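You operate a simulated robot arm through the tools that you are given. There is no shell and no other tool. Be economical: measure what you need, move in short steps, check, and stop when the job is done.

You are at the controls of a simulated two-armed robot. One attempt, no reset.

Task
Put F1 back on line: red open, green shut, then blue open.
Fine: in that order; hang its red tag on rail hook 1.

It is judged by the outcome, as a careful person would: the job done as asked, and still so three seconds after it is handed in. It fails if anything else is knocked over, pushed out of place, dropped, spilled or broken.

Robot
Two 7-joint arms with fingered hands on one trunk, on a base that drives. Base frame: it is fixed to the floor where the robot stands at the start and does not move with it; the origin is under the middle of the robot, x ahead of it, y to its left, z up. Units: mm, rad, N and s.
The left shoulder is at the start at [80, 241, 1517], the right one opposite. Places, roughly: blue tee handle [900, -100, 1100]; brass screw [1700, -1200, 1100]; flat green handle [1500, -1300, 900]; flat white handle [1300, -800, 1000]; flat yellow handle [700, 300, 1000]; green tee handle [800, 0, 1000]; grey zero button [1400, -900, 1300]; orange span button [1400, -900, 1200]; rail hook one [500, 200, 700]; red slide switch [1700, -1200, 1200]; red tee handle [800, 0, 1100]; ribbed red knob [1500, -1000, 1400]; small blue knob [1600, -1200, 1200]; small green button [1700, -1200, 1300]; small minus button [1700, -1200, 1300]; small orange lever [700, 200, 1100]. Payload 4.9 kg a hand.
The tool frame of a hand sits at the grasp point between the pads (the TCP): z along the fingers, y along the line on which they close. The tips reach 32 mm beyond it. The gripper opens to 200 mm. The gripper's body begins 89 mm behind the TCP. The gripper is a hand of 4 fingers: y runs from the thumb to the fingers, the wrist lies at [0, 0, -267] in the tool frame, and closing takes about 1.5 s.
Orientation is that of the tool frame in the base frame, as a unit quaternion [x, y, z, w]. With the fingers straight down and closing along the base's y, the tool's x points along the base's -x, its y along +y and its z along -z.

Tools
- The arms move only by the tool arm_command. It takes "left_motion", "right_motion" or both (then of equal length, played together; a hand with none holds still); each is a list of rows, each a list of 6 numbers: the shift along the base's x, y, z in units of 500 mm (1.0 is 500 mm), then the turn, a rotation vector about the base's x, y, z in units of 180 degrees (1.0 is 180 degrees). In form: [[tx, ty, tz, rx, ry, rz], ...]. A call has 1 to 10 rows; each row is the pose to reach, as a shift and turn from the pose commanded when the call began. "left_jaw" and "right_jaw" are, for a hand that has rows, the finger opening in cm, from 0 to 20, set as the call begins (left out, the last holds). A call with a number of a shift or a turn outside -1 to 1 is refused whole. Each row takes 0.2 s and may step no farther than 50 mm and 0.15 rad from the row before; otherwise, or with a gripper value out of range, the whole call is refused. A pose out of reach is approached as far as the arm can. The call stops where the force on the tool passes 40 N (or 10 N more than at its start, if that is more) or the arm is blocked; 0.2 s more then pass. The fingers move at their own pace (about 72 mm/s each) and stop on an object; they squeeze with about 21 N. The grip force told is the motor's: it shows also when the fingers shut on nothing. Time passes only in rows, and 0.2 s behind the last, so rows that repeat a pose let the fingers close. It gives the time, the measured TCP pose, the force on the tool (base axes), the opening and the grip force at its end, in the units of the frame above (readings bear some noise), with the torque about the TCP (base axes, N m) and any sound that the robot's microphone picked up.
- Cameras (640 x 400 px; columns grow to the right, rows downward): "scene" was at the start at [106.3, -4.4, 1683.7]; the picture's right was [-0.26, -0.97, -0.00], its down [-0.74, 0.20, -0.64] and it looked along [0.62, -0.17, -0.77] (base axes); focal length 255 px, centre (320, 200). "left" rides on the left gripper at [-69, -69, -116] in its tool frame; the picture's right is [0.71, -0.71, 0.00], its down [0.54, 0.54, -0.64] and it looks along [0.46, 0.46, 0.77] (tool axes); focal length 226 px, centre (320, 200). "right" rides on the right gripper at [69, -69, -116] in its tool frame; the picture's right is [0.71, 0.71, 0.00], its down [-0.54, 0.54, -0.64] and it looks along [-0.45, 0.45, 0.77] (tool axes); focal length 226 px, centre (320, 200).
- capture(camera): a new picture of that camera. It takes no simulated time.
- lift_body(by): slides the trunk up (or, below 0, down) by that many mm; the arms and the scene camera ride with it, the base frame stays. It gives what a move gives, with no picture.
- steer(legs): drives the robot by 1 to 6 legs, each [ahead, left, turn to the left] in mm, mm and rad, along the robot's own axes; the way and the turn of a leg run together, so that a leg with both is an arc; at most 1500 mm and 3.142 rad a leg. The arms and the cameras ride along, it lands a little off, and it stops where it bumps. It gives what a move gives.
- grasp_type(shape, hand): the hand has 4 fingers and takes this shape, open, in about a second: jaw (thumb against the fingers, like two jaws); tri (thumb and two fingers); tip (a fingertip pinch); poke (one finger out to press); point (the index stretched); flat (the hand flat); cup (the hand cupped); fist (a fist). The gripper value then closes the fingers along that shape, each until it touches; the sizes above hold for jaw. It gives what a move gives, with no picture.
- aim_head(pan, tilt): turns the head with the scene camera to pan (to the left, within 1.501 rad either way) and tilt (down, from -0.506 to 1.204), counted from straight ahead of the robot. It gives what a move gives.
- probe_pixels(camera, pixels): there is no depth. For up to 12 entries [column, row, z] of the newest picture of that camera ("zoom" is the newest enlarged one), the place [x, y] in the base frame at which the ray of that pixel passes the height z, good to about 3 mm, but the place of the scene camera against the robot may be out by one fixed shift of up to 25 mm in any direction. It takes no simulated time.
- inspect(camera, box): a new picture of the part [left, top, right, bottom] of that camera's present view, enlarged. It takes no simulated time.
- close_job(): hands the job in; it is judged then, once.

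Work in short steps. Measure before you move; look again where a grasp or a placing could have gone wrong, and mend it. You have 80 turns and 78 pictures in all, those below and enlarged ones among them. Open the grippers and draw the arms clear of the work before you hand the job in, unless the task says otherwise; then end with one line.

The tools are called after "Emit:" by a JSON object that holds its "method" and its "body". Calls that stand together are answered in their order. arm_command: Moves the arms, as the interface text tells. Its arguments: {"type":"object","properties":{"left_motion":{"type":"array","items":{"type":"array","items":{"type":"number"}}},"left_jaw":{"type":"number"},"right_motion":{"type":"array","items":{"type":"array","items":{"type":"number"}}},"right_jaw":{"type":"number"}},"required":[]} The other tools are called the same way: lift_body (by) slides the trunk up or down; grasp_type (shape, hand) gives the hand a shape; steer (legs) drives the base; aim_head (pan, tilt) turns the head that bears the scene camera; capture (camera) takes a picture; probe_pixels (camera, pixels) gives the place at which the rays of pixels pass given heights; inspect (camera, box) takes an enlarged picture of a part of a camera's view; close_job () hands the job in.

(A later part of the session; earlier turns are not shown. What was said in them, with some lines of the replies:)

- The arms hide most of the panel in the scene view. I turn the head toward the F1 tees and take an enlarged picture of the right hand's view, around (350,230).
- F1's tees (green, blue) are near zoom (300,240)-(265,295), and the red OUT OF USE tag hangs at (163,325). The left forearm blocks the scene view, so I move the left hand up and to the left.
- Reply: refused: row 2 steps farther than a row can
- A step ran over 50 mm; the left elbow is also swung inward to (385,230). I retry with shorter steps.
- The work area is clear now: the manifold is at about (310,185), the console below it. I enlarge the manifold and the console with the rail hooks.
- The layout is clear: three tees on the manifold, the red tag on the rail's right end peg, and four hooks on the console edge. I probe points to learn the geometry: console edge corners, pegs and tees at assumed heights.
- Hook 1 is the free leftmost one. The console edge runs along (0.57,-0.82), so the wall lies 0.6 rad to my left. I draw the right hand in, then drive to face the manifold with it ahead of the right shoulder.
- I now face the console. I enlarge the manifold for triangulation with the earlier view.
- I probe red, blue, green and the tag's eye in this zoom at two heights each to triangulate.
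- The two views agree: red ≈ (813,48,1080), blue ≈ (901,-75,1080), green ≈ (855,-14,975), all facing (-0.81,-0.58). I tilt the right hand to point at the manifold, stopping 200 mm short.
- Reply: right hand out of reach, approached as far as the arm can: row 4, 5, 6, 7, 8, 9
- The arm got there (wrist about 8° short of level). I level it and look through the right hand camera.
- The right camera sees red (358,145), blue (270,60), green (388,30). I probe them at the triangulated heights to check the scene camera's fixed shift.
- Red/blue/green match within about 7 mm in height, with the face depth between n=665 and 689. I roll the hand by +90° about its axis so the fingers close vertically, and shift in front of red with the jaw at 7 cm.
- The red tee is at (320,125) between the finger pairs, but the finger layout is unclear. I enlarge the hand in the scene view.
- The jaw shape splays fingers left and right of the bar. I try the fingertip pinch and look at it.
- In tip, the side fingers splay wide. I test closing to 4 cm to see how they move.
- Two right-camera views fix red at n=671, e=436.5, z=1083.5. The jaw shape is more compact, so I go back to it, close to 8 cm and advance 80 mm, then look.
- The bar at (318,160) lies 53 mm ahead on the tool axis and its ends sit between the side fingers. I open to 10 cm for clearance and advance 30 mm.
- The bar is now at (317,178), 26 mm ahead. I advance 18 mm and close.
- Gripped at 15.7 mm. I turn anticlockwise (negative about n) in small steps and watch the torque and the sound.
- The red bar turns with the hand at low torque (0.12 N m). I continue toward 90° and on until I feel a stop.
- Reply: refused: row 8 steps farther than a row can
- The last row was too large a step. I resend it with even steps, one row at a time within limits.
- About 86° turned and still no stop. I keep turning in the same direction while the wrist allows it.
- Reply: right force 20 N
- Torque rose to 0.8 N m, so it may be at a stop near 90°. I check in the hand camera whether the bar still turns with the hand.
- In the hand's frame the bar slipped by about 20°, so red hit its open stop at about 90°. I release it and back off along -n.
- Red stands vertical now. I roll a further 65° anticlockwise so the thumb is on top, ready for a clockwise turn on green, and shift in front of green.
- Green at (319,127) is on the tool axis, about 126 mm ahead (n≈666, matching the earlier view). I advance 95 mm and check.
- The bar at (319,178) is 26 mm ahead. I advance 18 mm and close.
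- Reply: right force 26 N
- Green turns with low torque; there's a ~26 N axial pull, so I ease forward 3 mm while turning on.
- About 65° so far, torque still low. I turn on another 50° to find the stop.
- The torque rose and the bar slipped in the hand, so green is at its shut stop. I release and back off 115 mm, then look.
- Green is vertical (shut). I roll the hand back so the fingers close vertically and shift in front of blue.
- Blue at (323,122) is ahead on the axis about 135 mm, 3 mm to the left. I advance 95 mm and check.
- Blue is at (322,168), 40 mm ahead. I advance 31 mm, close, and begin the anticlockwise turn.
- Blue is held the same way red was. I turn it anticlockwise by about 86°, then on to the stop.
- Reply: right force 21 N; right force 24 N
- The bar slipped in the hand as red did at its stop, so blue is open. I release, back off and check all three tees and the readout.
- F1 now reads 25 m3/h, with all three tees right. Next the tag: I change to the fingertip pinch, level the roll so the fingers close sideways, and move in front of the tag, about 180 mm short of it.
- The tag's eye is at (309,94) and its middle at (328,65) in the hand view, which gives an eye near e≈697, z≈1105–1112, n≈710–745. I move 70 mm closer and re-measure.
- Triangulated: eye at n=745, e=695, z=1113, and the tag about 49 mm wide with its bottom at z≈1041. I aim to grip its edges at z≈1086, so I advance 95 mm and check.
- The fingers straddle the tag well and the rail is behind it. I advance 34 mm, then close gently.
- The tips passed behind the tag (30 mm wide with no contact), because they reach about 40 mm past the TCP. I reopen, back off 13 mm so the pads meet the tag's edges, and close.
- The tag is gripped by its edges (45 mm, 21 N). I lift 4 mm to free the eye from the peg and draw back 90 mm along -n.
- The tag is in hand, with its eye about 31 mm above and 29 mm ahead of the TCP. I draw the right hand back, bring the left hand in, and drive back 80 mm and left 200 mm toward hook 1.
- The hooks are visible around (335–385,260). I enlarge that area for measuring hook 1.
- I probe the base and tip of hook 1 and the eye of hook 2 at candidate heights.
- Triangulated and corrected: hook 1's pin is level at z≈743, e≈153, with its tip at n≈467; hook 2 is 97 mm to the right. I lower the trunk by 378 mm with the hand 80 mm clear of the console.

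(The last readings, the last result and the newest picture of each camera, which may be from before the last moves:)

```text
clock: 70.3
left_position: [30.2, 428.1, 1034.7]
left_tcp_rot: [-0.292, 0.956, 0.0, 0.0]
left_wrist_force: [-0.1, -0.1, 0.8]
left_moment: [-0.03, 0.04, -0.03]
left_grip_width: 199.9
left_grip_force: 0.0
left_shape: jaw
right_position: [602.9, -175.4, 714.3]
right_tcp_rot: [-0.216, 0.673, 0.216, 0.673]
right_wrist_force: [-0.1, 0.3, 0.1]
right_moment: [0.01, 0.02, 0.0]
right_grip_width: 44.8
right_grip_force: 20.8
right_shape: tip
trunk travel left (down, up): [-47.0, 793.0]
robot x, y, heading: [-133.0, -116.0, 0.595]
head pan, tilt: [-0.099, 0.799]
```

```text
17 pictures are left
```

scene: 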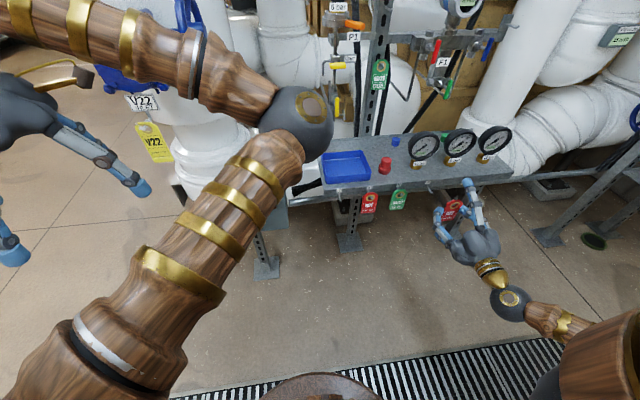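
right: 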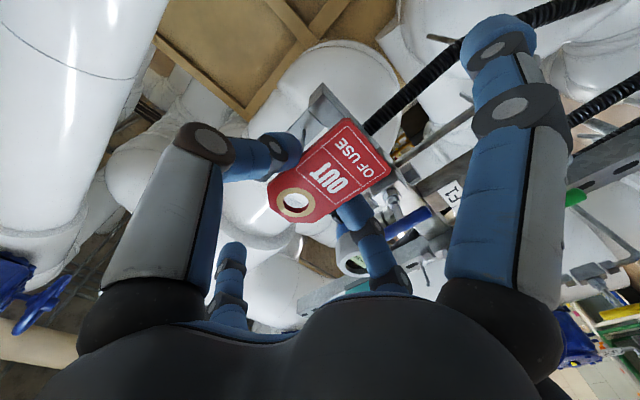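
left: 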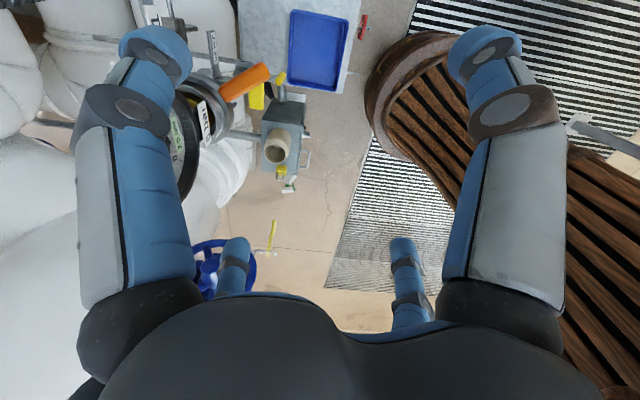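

Clear so far. I move the right hand left along the console front to stand before hook 1.

Emit:
{"method": "arm_command", "body": {"right_motion": [[-0.0513, 0.0673, 0, 0, 0, 0], [-0.1025, 0.1345, 0, 0, 0, 0], [-0.1538, 0.2018, 0, 0, 0, 0], [-0.205, 0.269, 0, 0, 0, 0], [-0.2563, 0.3363, 0, 0, 0, 0], [-0.3075, 0.4035, -0.001, 0, 0, 0], [-0.3588, 0.4708, -0.002, 0, 0, 0], [-0.41, 0.538, -0.004, 0, 0, 0]]}}

Emit:
{"method": "capture", "body": {"camera": "right"}}

Emit:
{"method": "inspect", "body": {"camera": "scene", "box": [290, 150, 418, 250]}}

```text
clock: 72.1
left_position: [28.6, 428.2, 1034.0]
left_tcp_rot: [-0.292, 0.956, 0.0, 0.0]
left_wrist_force: [-0.2, 0.2, -0.5]
left_moment: [-0.02, 0.03, -0.02]
left_grip_width: 199.9
left_grip_force: 0.1
left_shape: jaw
right_position: [398.2, 94.5, 708.8]
right_tcp_rot: [-0.216, 0.674, 0.214, 0.674]
right_wrist_force: [0.2, 1.3, -0.7]
right_moment: [0.0, -0.01, -0.01]
right_grip_width: 44.8
right_grip_force: 21.2
right_shape: tip
trunk travel left (down, up): [-47.0, 793.0]
robot x, y, heading: [-132.5, -111.7, 0.597]
head pan, tilt: [-0.099, 0.799]
```

```text
16 pictures are left
```

right: 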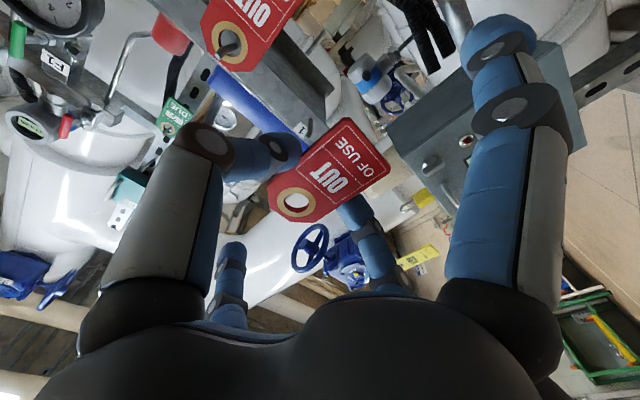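

```text
4.00 times, centred on (354, 200) of scene
```

zoom: 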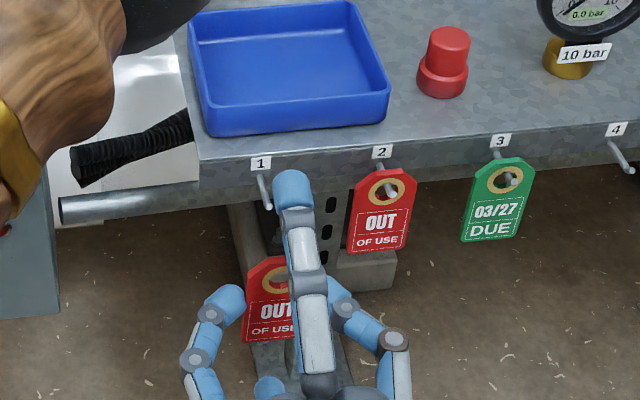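

The hand view suggests a lower hook than I estimated (label 1 at (303,128)). The camera is now 378 mm lower, so I probe the same hook points again for a proper vertical baseline.

Emit:
{"method": "probe_pixels", "body": {"camera": "zoom", "pixels": [[261, 176, 740], [261, 176, 700], [269, 207, 740], [269, 207, 700], [384, 163, 740], [384, 163, 700], [392, 193, 740], [392, 193, 700], [270, 277, 740]]}}

Emit:
{"method": "inspect", "body": {"camera": "right", "box": [190, 0, 350, 100]}}

```text
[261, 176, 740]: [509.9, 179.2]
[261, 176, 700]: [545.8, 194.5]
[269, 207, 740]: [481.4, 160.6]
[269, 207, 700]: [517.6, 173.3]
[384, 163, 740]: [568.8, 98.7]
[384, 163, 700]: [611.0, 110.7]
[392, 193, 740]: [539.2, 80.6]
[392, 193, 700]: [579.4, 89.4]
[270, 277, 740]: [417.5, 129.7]
```

```text
4.00 times, centred on (270, 50) of right
```

zoom: 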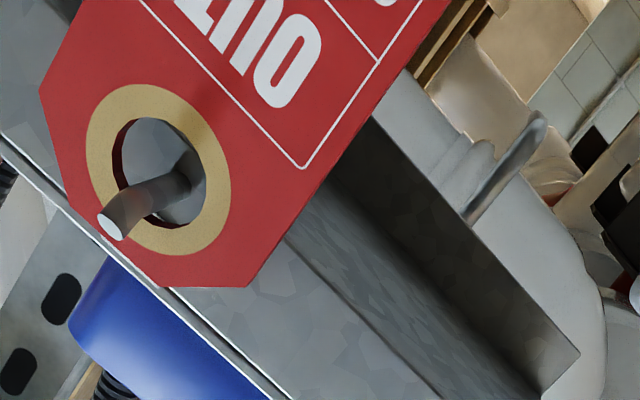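

Seen against the held tag, the pin sits some 8–10 mm right of and lower than I thought, and the tag hides it from the hand camera. I drop the hand 90 mm so the pin shows beside the tag.

Emit:
{"method": "arm_command", "body": {"right_motion": [[0, 0, -0.09, 0, 0, 0], [0, 0, -0.18, 0, 0, 0], [0, 0, -0.18, 0, 0, 0]]}}

Emit:
{"method": "capture", "body": {"camera": "right"}}

```text
clock: 72.9
left_position: [29.5, 429.9, 1034.2]
left_tcp_rot: [-0.293, 0.956, 0.0, 0.0]
left_wrist_force: [0.8, 0.1, 0.2]
left_moment: [-0.05, -0.03, -0.03]
left_grip_width: 200.1
left_grip_force: 0.2
left_shape: jaw
right_position: [394.3, 93.7, 619.5]
right_tcp_rot: [-0.216, 0.673, 0.216, 0.673]
right_wrist_force: [0.1, -1.3, -0.4]
right_moment: [-0.02, 0.03, 0.01]
right_grip_width: 45.1
right_grip_force: 20.8
right_shape: tip
trunk travel left (down, up): [-47.0, 793.0]
robot x, y, heading: [-131.0, -114.7, 0.592]
head pan, tilt: [-0.099, 0.799]
```

```text
13 pictures are left
```

right: 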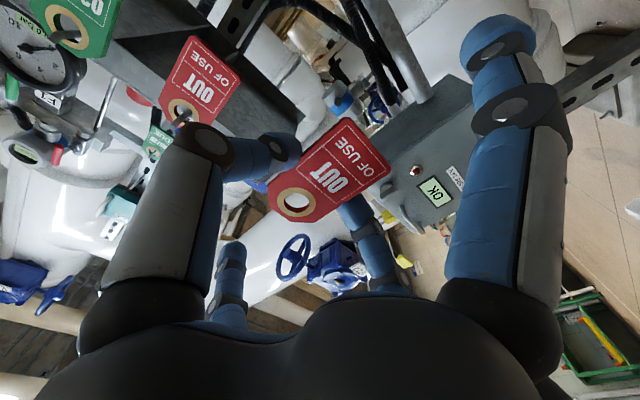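

I enlarge the region between the thumb and the tag.

Emit:
{"method": "inspect", "body": {"camera": "right", "box": [150, 90, 310, 210]}}

```text
3.33 times, centred on (230, 150) of right
```

zoom: 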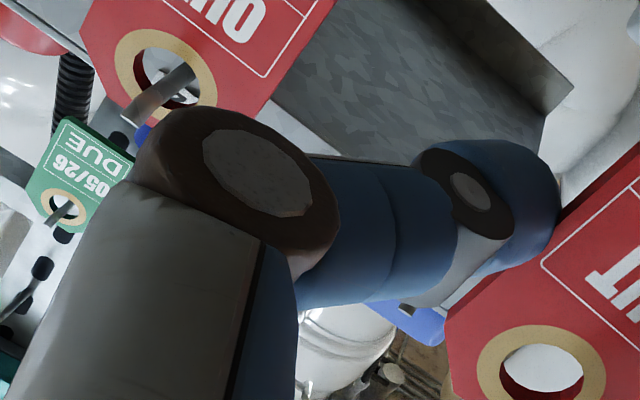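

Hook 2's tip triangulates to e≈268, z≈724, so hook 1's pin is near e≈167, z≈724, tip n≈485. I bring the tag's eye just short of the tip and look again.

Emit:
{"method": "arm_command", "body": {"right_motion": [[0.009, -0.012, 0.073, 0, 0, 0], [0.0175, -0.0244, 0.146, 0, 0, 0], [0.052, 0.0004, 0.146, 0, 0, 0], [0.0865, 0.0252, 0.146, 0, 0, 0], [0.121, 0.05, 0.146, 0, 0, 0], [0.121, 0.05, 0.146, 0, 0, 0]]}}

Emit:
{"method": "inspect", "body": {"camera": "right", "box": [190, 60, 430, 240]}}

Emit:
{"method": "inspect", "body": {"camera": "scene", "box": [314, 170, 394, 220]}}

```text
clock: 74.3
left_position: [30.1, 428.1, 1034.8]
left_tcp_rot: [-0.292, 0.956, 0.0, 0.0]
left_wrist_force: [-0.2, 1.0, 0.4]
left_moment: [0.0, -0.01, -0.02]
left_grip_width: 199.9
left_grip_force: 0.1
left_shape: jaw
right_position: [458.1, 118.9, 696.9]
right_tcp_rot: [-0.216, 0.673, 0.216, 0.673]
right_wrist_force: [-0.7, -0.3, 0.0]
right_moment: [0.0, 0.0, -0.02]
right_grip_width: 45.1
right_grip_force: 21.0
right_shape: tip
trunk travel left (down, up): [-47.0, 793.0]
robot x, y, heading: [-129.5, -117.4, 0.593]
head pan, tilt: [-0.099, 0.799]
```

```text
2.22 times, centred on (310, 150) of right
```

zoom: 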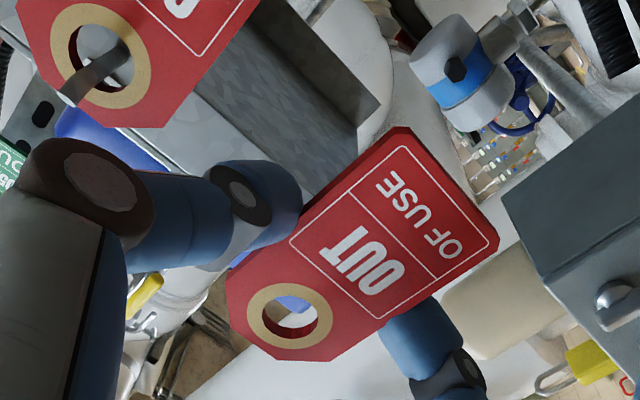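

```text
8.00 times, centred on (354, 195) of scene
```

zoom: 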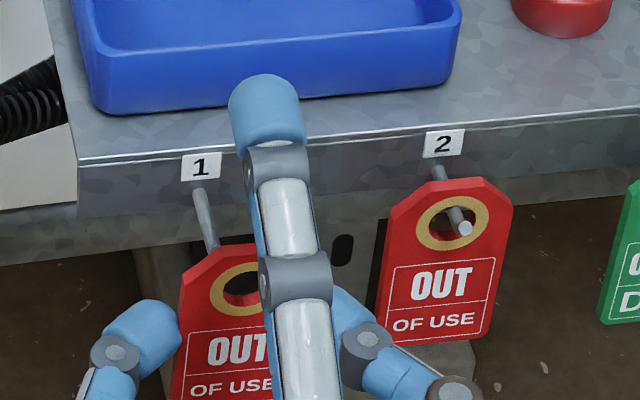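

In the scene view the held tag's eye is centred near x=250, while pin 1's line at that depth passes x≈226, so the tag is about 10 mm too far right. I shift it 10 mm left and look again.

Emit:
{"method": "arm_command", "body": {"right_motion": [[-0.0117, 0.0163, 0, 0, 0, 0], [-0.0117, 0.0163, 0, 0, 0, 0]]}}

Emit:
{"method": "inspect", "body": {"camera": "right", "box": [250, 150, 346, 230]}}

Emit:
{"method": "inspect", "body": {"camera": "scene", "box": [314, 180, 394, 230]}}

```text
clock: 74.9
left_position: [29.5, 427.8, 1034.1]
left_tcp_rot: [-0.292, 0.956, 0.0, 0.0]
left_wrist_force: [0.3, -0.5, -0.4]
left_moment: [-0.02, 0.01, 0.0]
left_grip_width: 200.0
left_grip_force: 0.1
left_shape: jaw
right_position: [451.5, 127.7, 694.9]
right_tcp_rot: [-0.216, 0.674, 0.217, 0.673]
right_wrist_force: [0.0, -1.1, -0.6]
right_moment: [0.03, 0.01, -0.01]
right_grip_width: 45.1
right_grip_force: 20.9
right_shape: tip
trunk travel left (down, up): [-47.0, 793.0]
robot x, y, heading: [-131.4, -111.4, 0.593]
head pan, tilt: [-0.099, 0.799]
```

```text
5.00 times, centred on (298, 190) of right
```

zoom: 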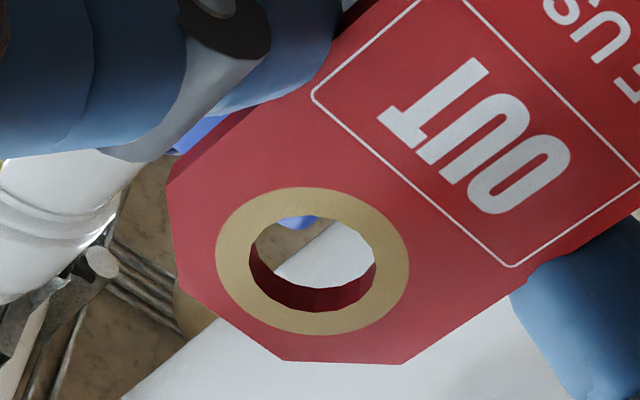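

```text
8.00 times, centred on (354, 205) of scene
```

zoom: 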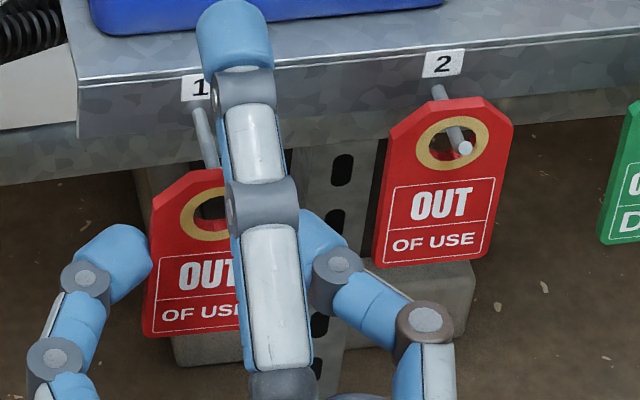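

Now the eye (≈218,213) is about 2.5 mm left of the pin's line (x≈225 there). I correct this and advance 14 mm, which should bring the tip close behind the eye.

Emit:
{"method": "arm_command", "body": {"right_motion": [[0.0029, -0.0041, 0, 0, 0, 0], [0.0143, 0.0041, 0, 0, 0, 0], [0.0257, 0.0123, 0, 0, 0, 0], [0.0257, 0.0123, 0, 0, 0, 0]]}}

Emit:
{"method": "inspect", "body": {"camera": "right", "box": [250, 150, 346, 230]}}

Emit:
{"method": "inspect", "body": {"camera": "scene", "box": [314, 180, 394, 230]}}

```text
clock: 75.9
left_position: [30.3, 428.8, 1033.5]
left_tcp_rot: [-0.291, 0.957, -0.001, 0.001]
left_wrist_force: [0.7, 0.4, -0.3]
left_moment: [0.01, -0.01, 0.05]
left_grip_width: 199.9
left_grip_force: 0.0
left_shape: jaw
right_position: [464.2, 132.7, 694.3]
right_tcp_rot: [-0.216, 0.673, 0.216, 0.673]
right_wrist_force: [0.4, -0.3, -0.8]
right_moment: [0.02, -0.01, 0.02]
right_grip_width: 45.1
right_grip_force: 21.0
right_shape: tip
trunk travel left (down, up): [-47.0, 793.0]
robot x, y, heading: [-132.7, -113.1, 0.595]
head pan, tilt: [-0.099, 0.799]
```

```text
5.00 times, centred on (298, 190) of right
```

zoom: 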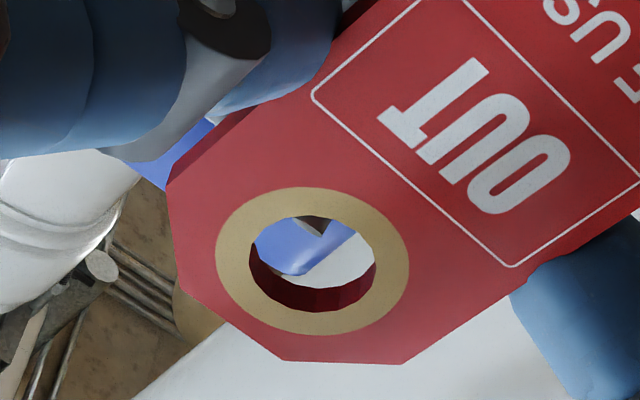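

```text
8.00 times, centred on (354, 205) of scene
```

zoom: 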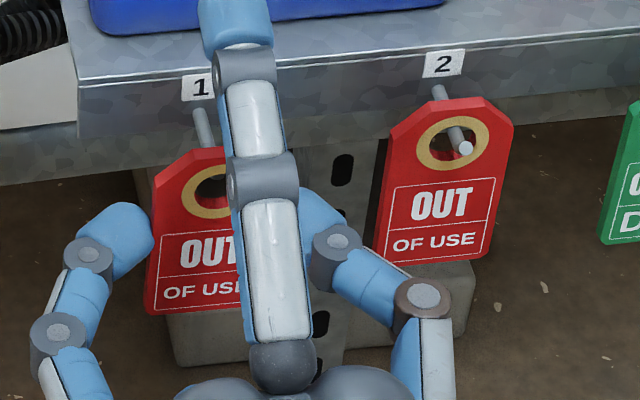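

The eye now lies on the pin's line (218 vs 220), and in the hand view something dark, probably the pin tip, shows at the top of the eye (315,222). I advance 8 mm and look once more.

Emit:
{"method": "arm_command", "body": {"right_motion": [[0.0065, 0.0047, 0, 0, 0, 0], [0.013, 0.0093, 0, 0, 0, 0], [0.013, 0.0093, 0, 0, 0, 0]]}}

Emit:
{"method": "inspect", "body": {"camera": "right", "box": [250, 150, 346, 230]}}

```text
clock: 76.7
left_position: [29.7, 428.2, 1034.2]
left_tcp_rot: [-0.293, 0.956, 0.0, 0.0]
left_wrist_force: [-0.2, -0.5, -0.1]
left_moment: [0.03, -0.01, 0.01]
left_grip_width: 199.9
left_grip_force: 0.0
left_shape: jaw
right_position: [470.0, 138.4, 692.5]
right_tcp_rot: [-0.216, 0.673, 0.216, 0.673]
right_wrist_force: [0.3, 0.3, -0.4]
right_moment: [0.02, 0.02, 0.0]
right_grip_width: 44.5
right_grip_force: 21.5
right_shape: tip
trunk travel left (down, up): [-47.0, 793.0]
robot x, y, heading: [-130.9, -113.9, 0.596]
head pan, tilt: [-0.099, 0.799]
```

```text
5.00 times, centred on (298, 190) of right
```

zoom: 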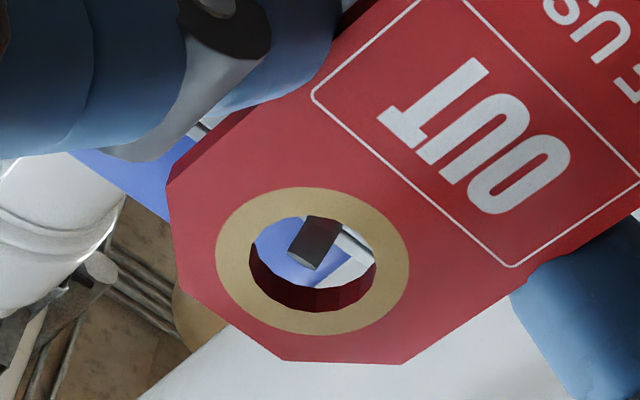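

The pin's end is now clearly visible in the eye, at (303,260), within the hole's 7 mm tolerance. I advance 17 mm to thread it on and check.

Emit:
{"method": "arm_command", "body": {"right_motion": [[0.0069, 0.005, 0, 0, 0, 0], [0.0138, 0.0099, 0, 0, 0, 0], [0.0207, 0.0149, 0, 0, 0, 0], [0.0276, 0.0198, 0, 0, 0, 0], [0.0276, 0.0198, 0, 0, 0, 0]]}}

Emit:
{"method": "inspect", "body": {"camera": "right", "box": [210, 130, 370, 250]}}

```text
clock: 77.9
left_position: [29.2, 428.4, 1033.5]
left_tcp_rot: [-0.292, 0.956, 0.0, 0.0]
left_wrist_force: [-0.1, -0.8, 0.7]
left_moment: [0.0, -0.04, -0.02]
left_grip_width: 199.8
left_grip_force: 0.0
left_shape: jaw
right_position: [485.1, 148.3, 695.5]
right_tcp_rot: [-0.216, 0.673, 0.216, 0.673]
right_wrist_force: [0.0, 0.3, 0.2]
right_moment: [0.0, 0.02, 0.01]
right_grip_width: 44.8
right_grip_force: 20.1
right_shape: tip
trunk travel left (down, up): [-47.0, 793.0]
robot x, y, heading: [-126.0, -112.3, 0.589]
head pan, tilt: [-0.099, 0.799]
```

```text
3.33 times, centred on (290, 190) of right
```

zoom: 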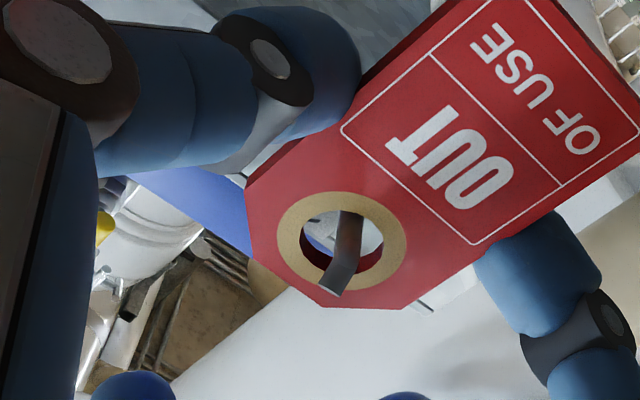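

The pin passes through the eye and shows in front of the ring. I lower 5 mm so the tag rests on it, then open the fingers to 7.5 cm.

Emit:
{"method": "arm_command", "body": {"right_motion": [[0.003, 0.002, -0.005, 0, 0, 0], [0.006, 0.004, -0.011, 0, 0, 0], [0.006, 0.004, -0.011, 0, 0, 0]]}}

Emit:
{"method": "arm_command", "body": {"right_motion": [[0, 0, 0, 0, 0, 0], [0, 0, 0, 0, 0, 0], [0, 0, 0, 0, 0, 0], [0, 0, 0, 0, 0, 0]], "right_jaw": 7.5}}

Emit:
{"method": "capture", "body": {"camera": "right"}}

```text
clock: 78.7
left_position: [29.7, 428.3, 1035.1]
left_tcp_rot: [-0.293, 0.956, 0.0, 0.0]
left_wrist_force: [-0.3, -0.1, -0.3]
left_moment: [0.01, -0.01, -0.01]
left_grip_width: 200.1
left_grip_force: 0.0
left_shape: jaw
right_position: [488.4, 149.8, 688.4]
right_tcp_rot: [-0.216, 0.673, 0.216, 0.674]
right_wrist_force: [-0.4, 0.0, -0.7]
right_moment: [0.02, -0.02, 0.02]
right_grip_width: 44.9
right_grip_force: 21.3
right_shape: tip
trunk travel left (down, up): [-47.0, 793.0]
robot x, y, heading: [-127.4, -114.1, 0.598]
head pan, tilt: [-0.099, 0.799]
```

```text
clock: 79.7
left_position: [29.8, 429.0, 1033.4]
left_tcp_rot: [-0.292, 0.956, 0.0, 0.0]
left_wrist_force: [-1.0, 0.0, 0.5]
left_moment: [-0.01, 0.01, 0.0]
left_grip_width: 199.8
left_grip_force: 0.1
left_shape: jaw
right_position: [488.8, 151.4, 688.4]
right_tcp_rot: [-0.216, 0.673, 0.215, 0.674]
right_wrist_force: [0.1, 0.2, -0.2]
right_moment: [0.0, -0.03, 0.02]
right_grip_width: 74.9
right_grip_force: 0.0
right_shape: tip
trunk travel left (down, up): [-47.0, 793.0]
robot x, y, heading: [-132.3, -112.3, 0.589]
head pan, tilt: [-0.099, 0.799]
```

```text
3 pictures are left
```

right: 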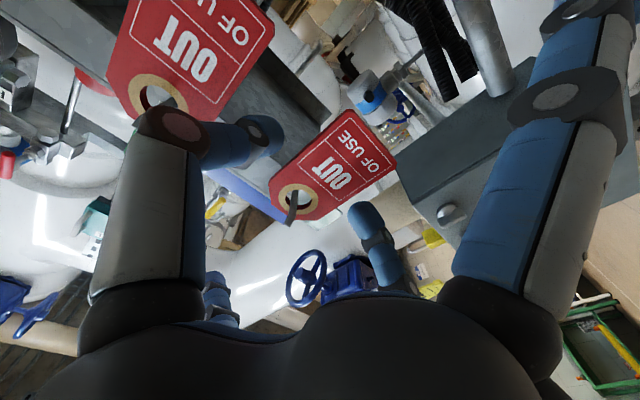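

The tag now hangs from pin 1 at (296,200), with the fingers clear on both sides. I draw straight back 160 mm and check.

Emit:
{"method": "arm_command", "body": {"right_motion": [[-0.024, -0.0175, 0, 0, 0, 0], [-0.049, -0.035, 0, 0, 0, 0], [-0.09, -0.0645, 0, 0, 0, 0], [-0.15, -0.1075, 0, 0, 0, 0], [-0.21, -0.1505, 0, 0, 0, 0], [-0.26, -0.1865, 0, 0, 0, 0]]}}

Emit:
{"method": "inspect", "body": {"camera": "scene", "box": [300, 140, 428, 240]}}

```text
clock: 81.1
left_position: [31.0, 429.8, 1032.8]
left_tcp_rot: [-0.293, 0.956, 0.0, -0.001]
left_wrist_force: [0.9, 0.5, 0.0]
left_moment: [-0.04, 0.01, -0.02]
left_grip_width: 199.8
left_grip_force: 0.1
left_shape: jaw
right_position: [365.8, 65.7, 690.7]
right_tcp_rot: [-0.216, 0.673, 0.215, 0.673]
right_wrist_force: [0.1, 0.3, 1.1]
right_moment: [0.01, -0.01, -0.01]
right_grip_width: 75.0
right_grip_force: 0.0
right_shape: tip
right hand out of reach, approached as far as the arm can: row 6
trunk travel left (down, up): [-47.0, 793.0]
robot x, y, heading: [-132.7, -111.1, 0.594]
head pan, tilt: [-0.099, 0.799]
```

```text
4.00 times, centred on (364, 190) of scene
```

zoom: 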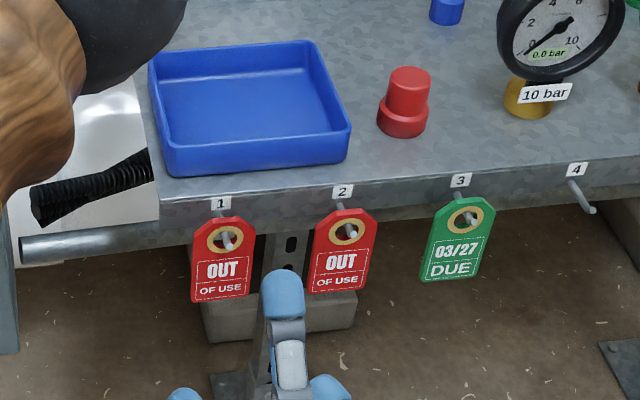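

The tag hangs on hook 1 and its neighbours are undisturbed. I open the hand a little more where it stands clear, and take a last look at F1.

Emit:
{"method": "arm_command", "body": {"right_motion": [[0, 0, 0, 0, 0, 0], [0, 0, 0, 0, 0, 0], [0, 0, 0, 0, 0, 0], [0, 0, 0, 0, 0, 0]], "right_jaw": 12}}

Emit:
{"method": "inspect", "body": {"camera": "scene", "box": [300, 0, 620, 230]}}

```text
clock: 82.1
left_position: [29.7, 429.7, 1034.4]
left_tcp_rot: [-0.292, 0.956, 0.0, 0.001]
left_wrist_force: [-1.5, -0.1, 0.6]
left_moment: [0.02, 0.0, 0.0]
left_grip_width: 199.9
left_grip_force: 0.0
left_shape: jaw
right_position: [367.0, 63.4, 692.2]
right_tcp_rot: [-0.216, 0.673, 0.215, 0.674]
right_wrist_force: [0.5, 0.0, -0.1]
right_moment: [-0.01, 0.01, -0.06]
right_grip_width: 119.3
right_grip_force: 0.1
right_shape: tip
trunk travel left (down, up): [-47.0, 793.0]
robot x, y, heading: [-130.8, -113.1, 0.591]
head pan, tilt: [-0.099, 0.799]
```

```text
1.74 times, centred on (460, 115) of scene
```

zoom: 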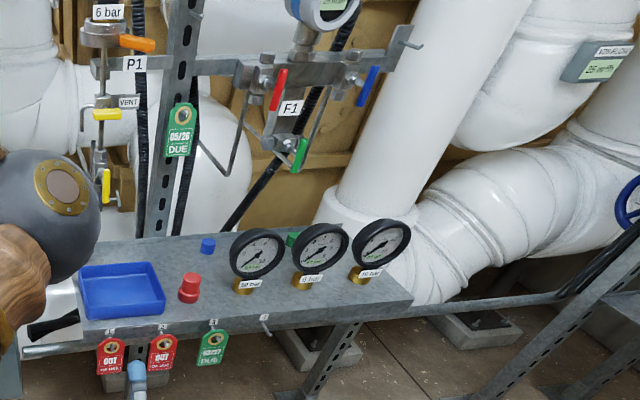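

All three tees have held their positions, the tag is on hook 1, and nothing else has moved. I hand the job in.

Emit:
{"method": "close_job", "body": {}}

```text
The job is handed in.
```

F1 is back on line: I opened red, shut green, then opened blue, and its display went from 0 to 25 m3/h; its red tag hangs on rail hook 1, and the other tags and the console were undisturbed in the last picture.
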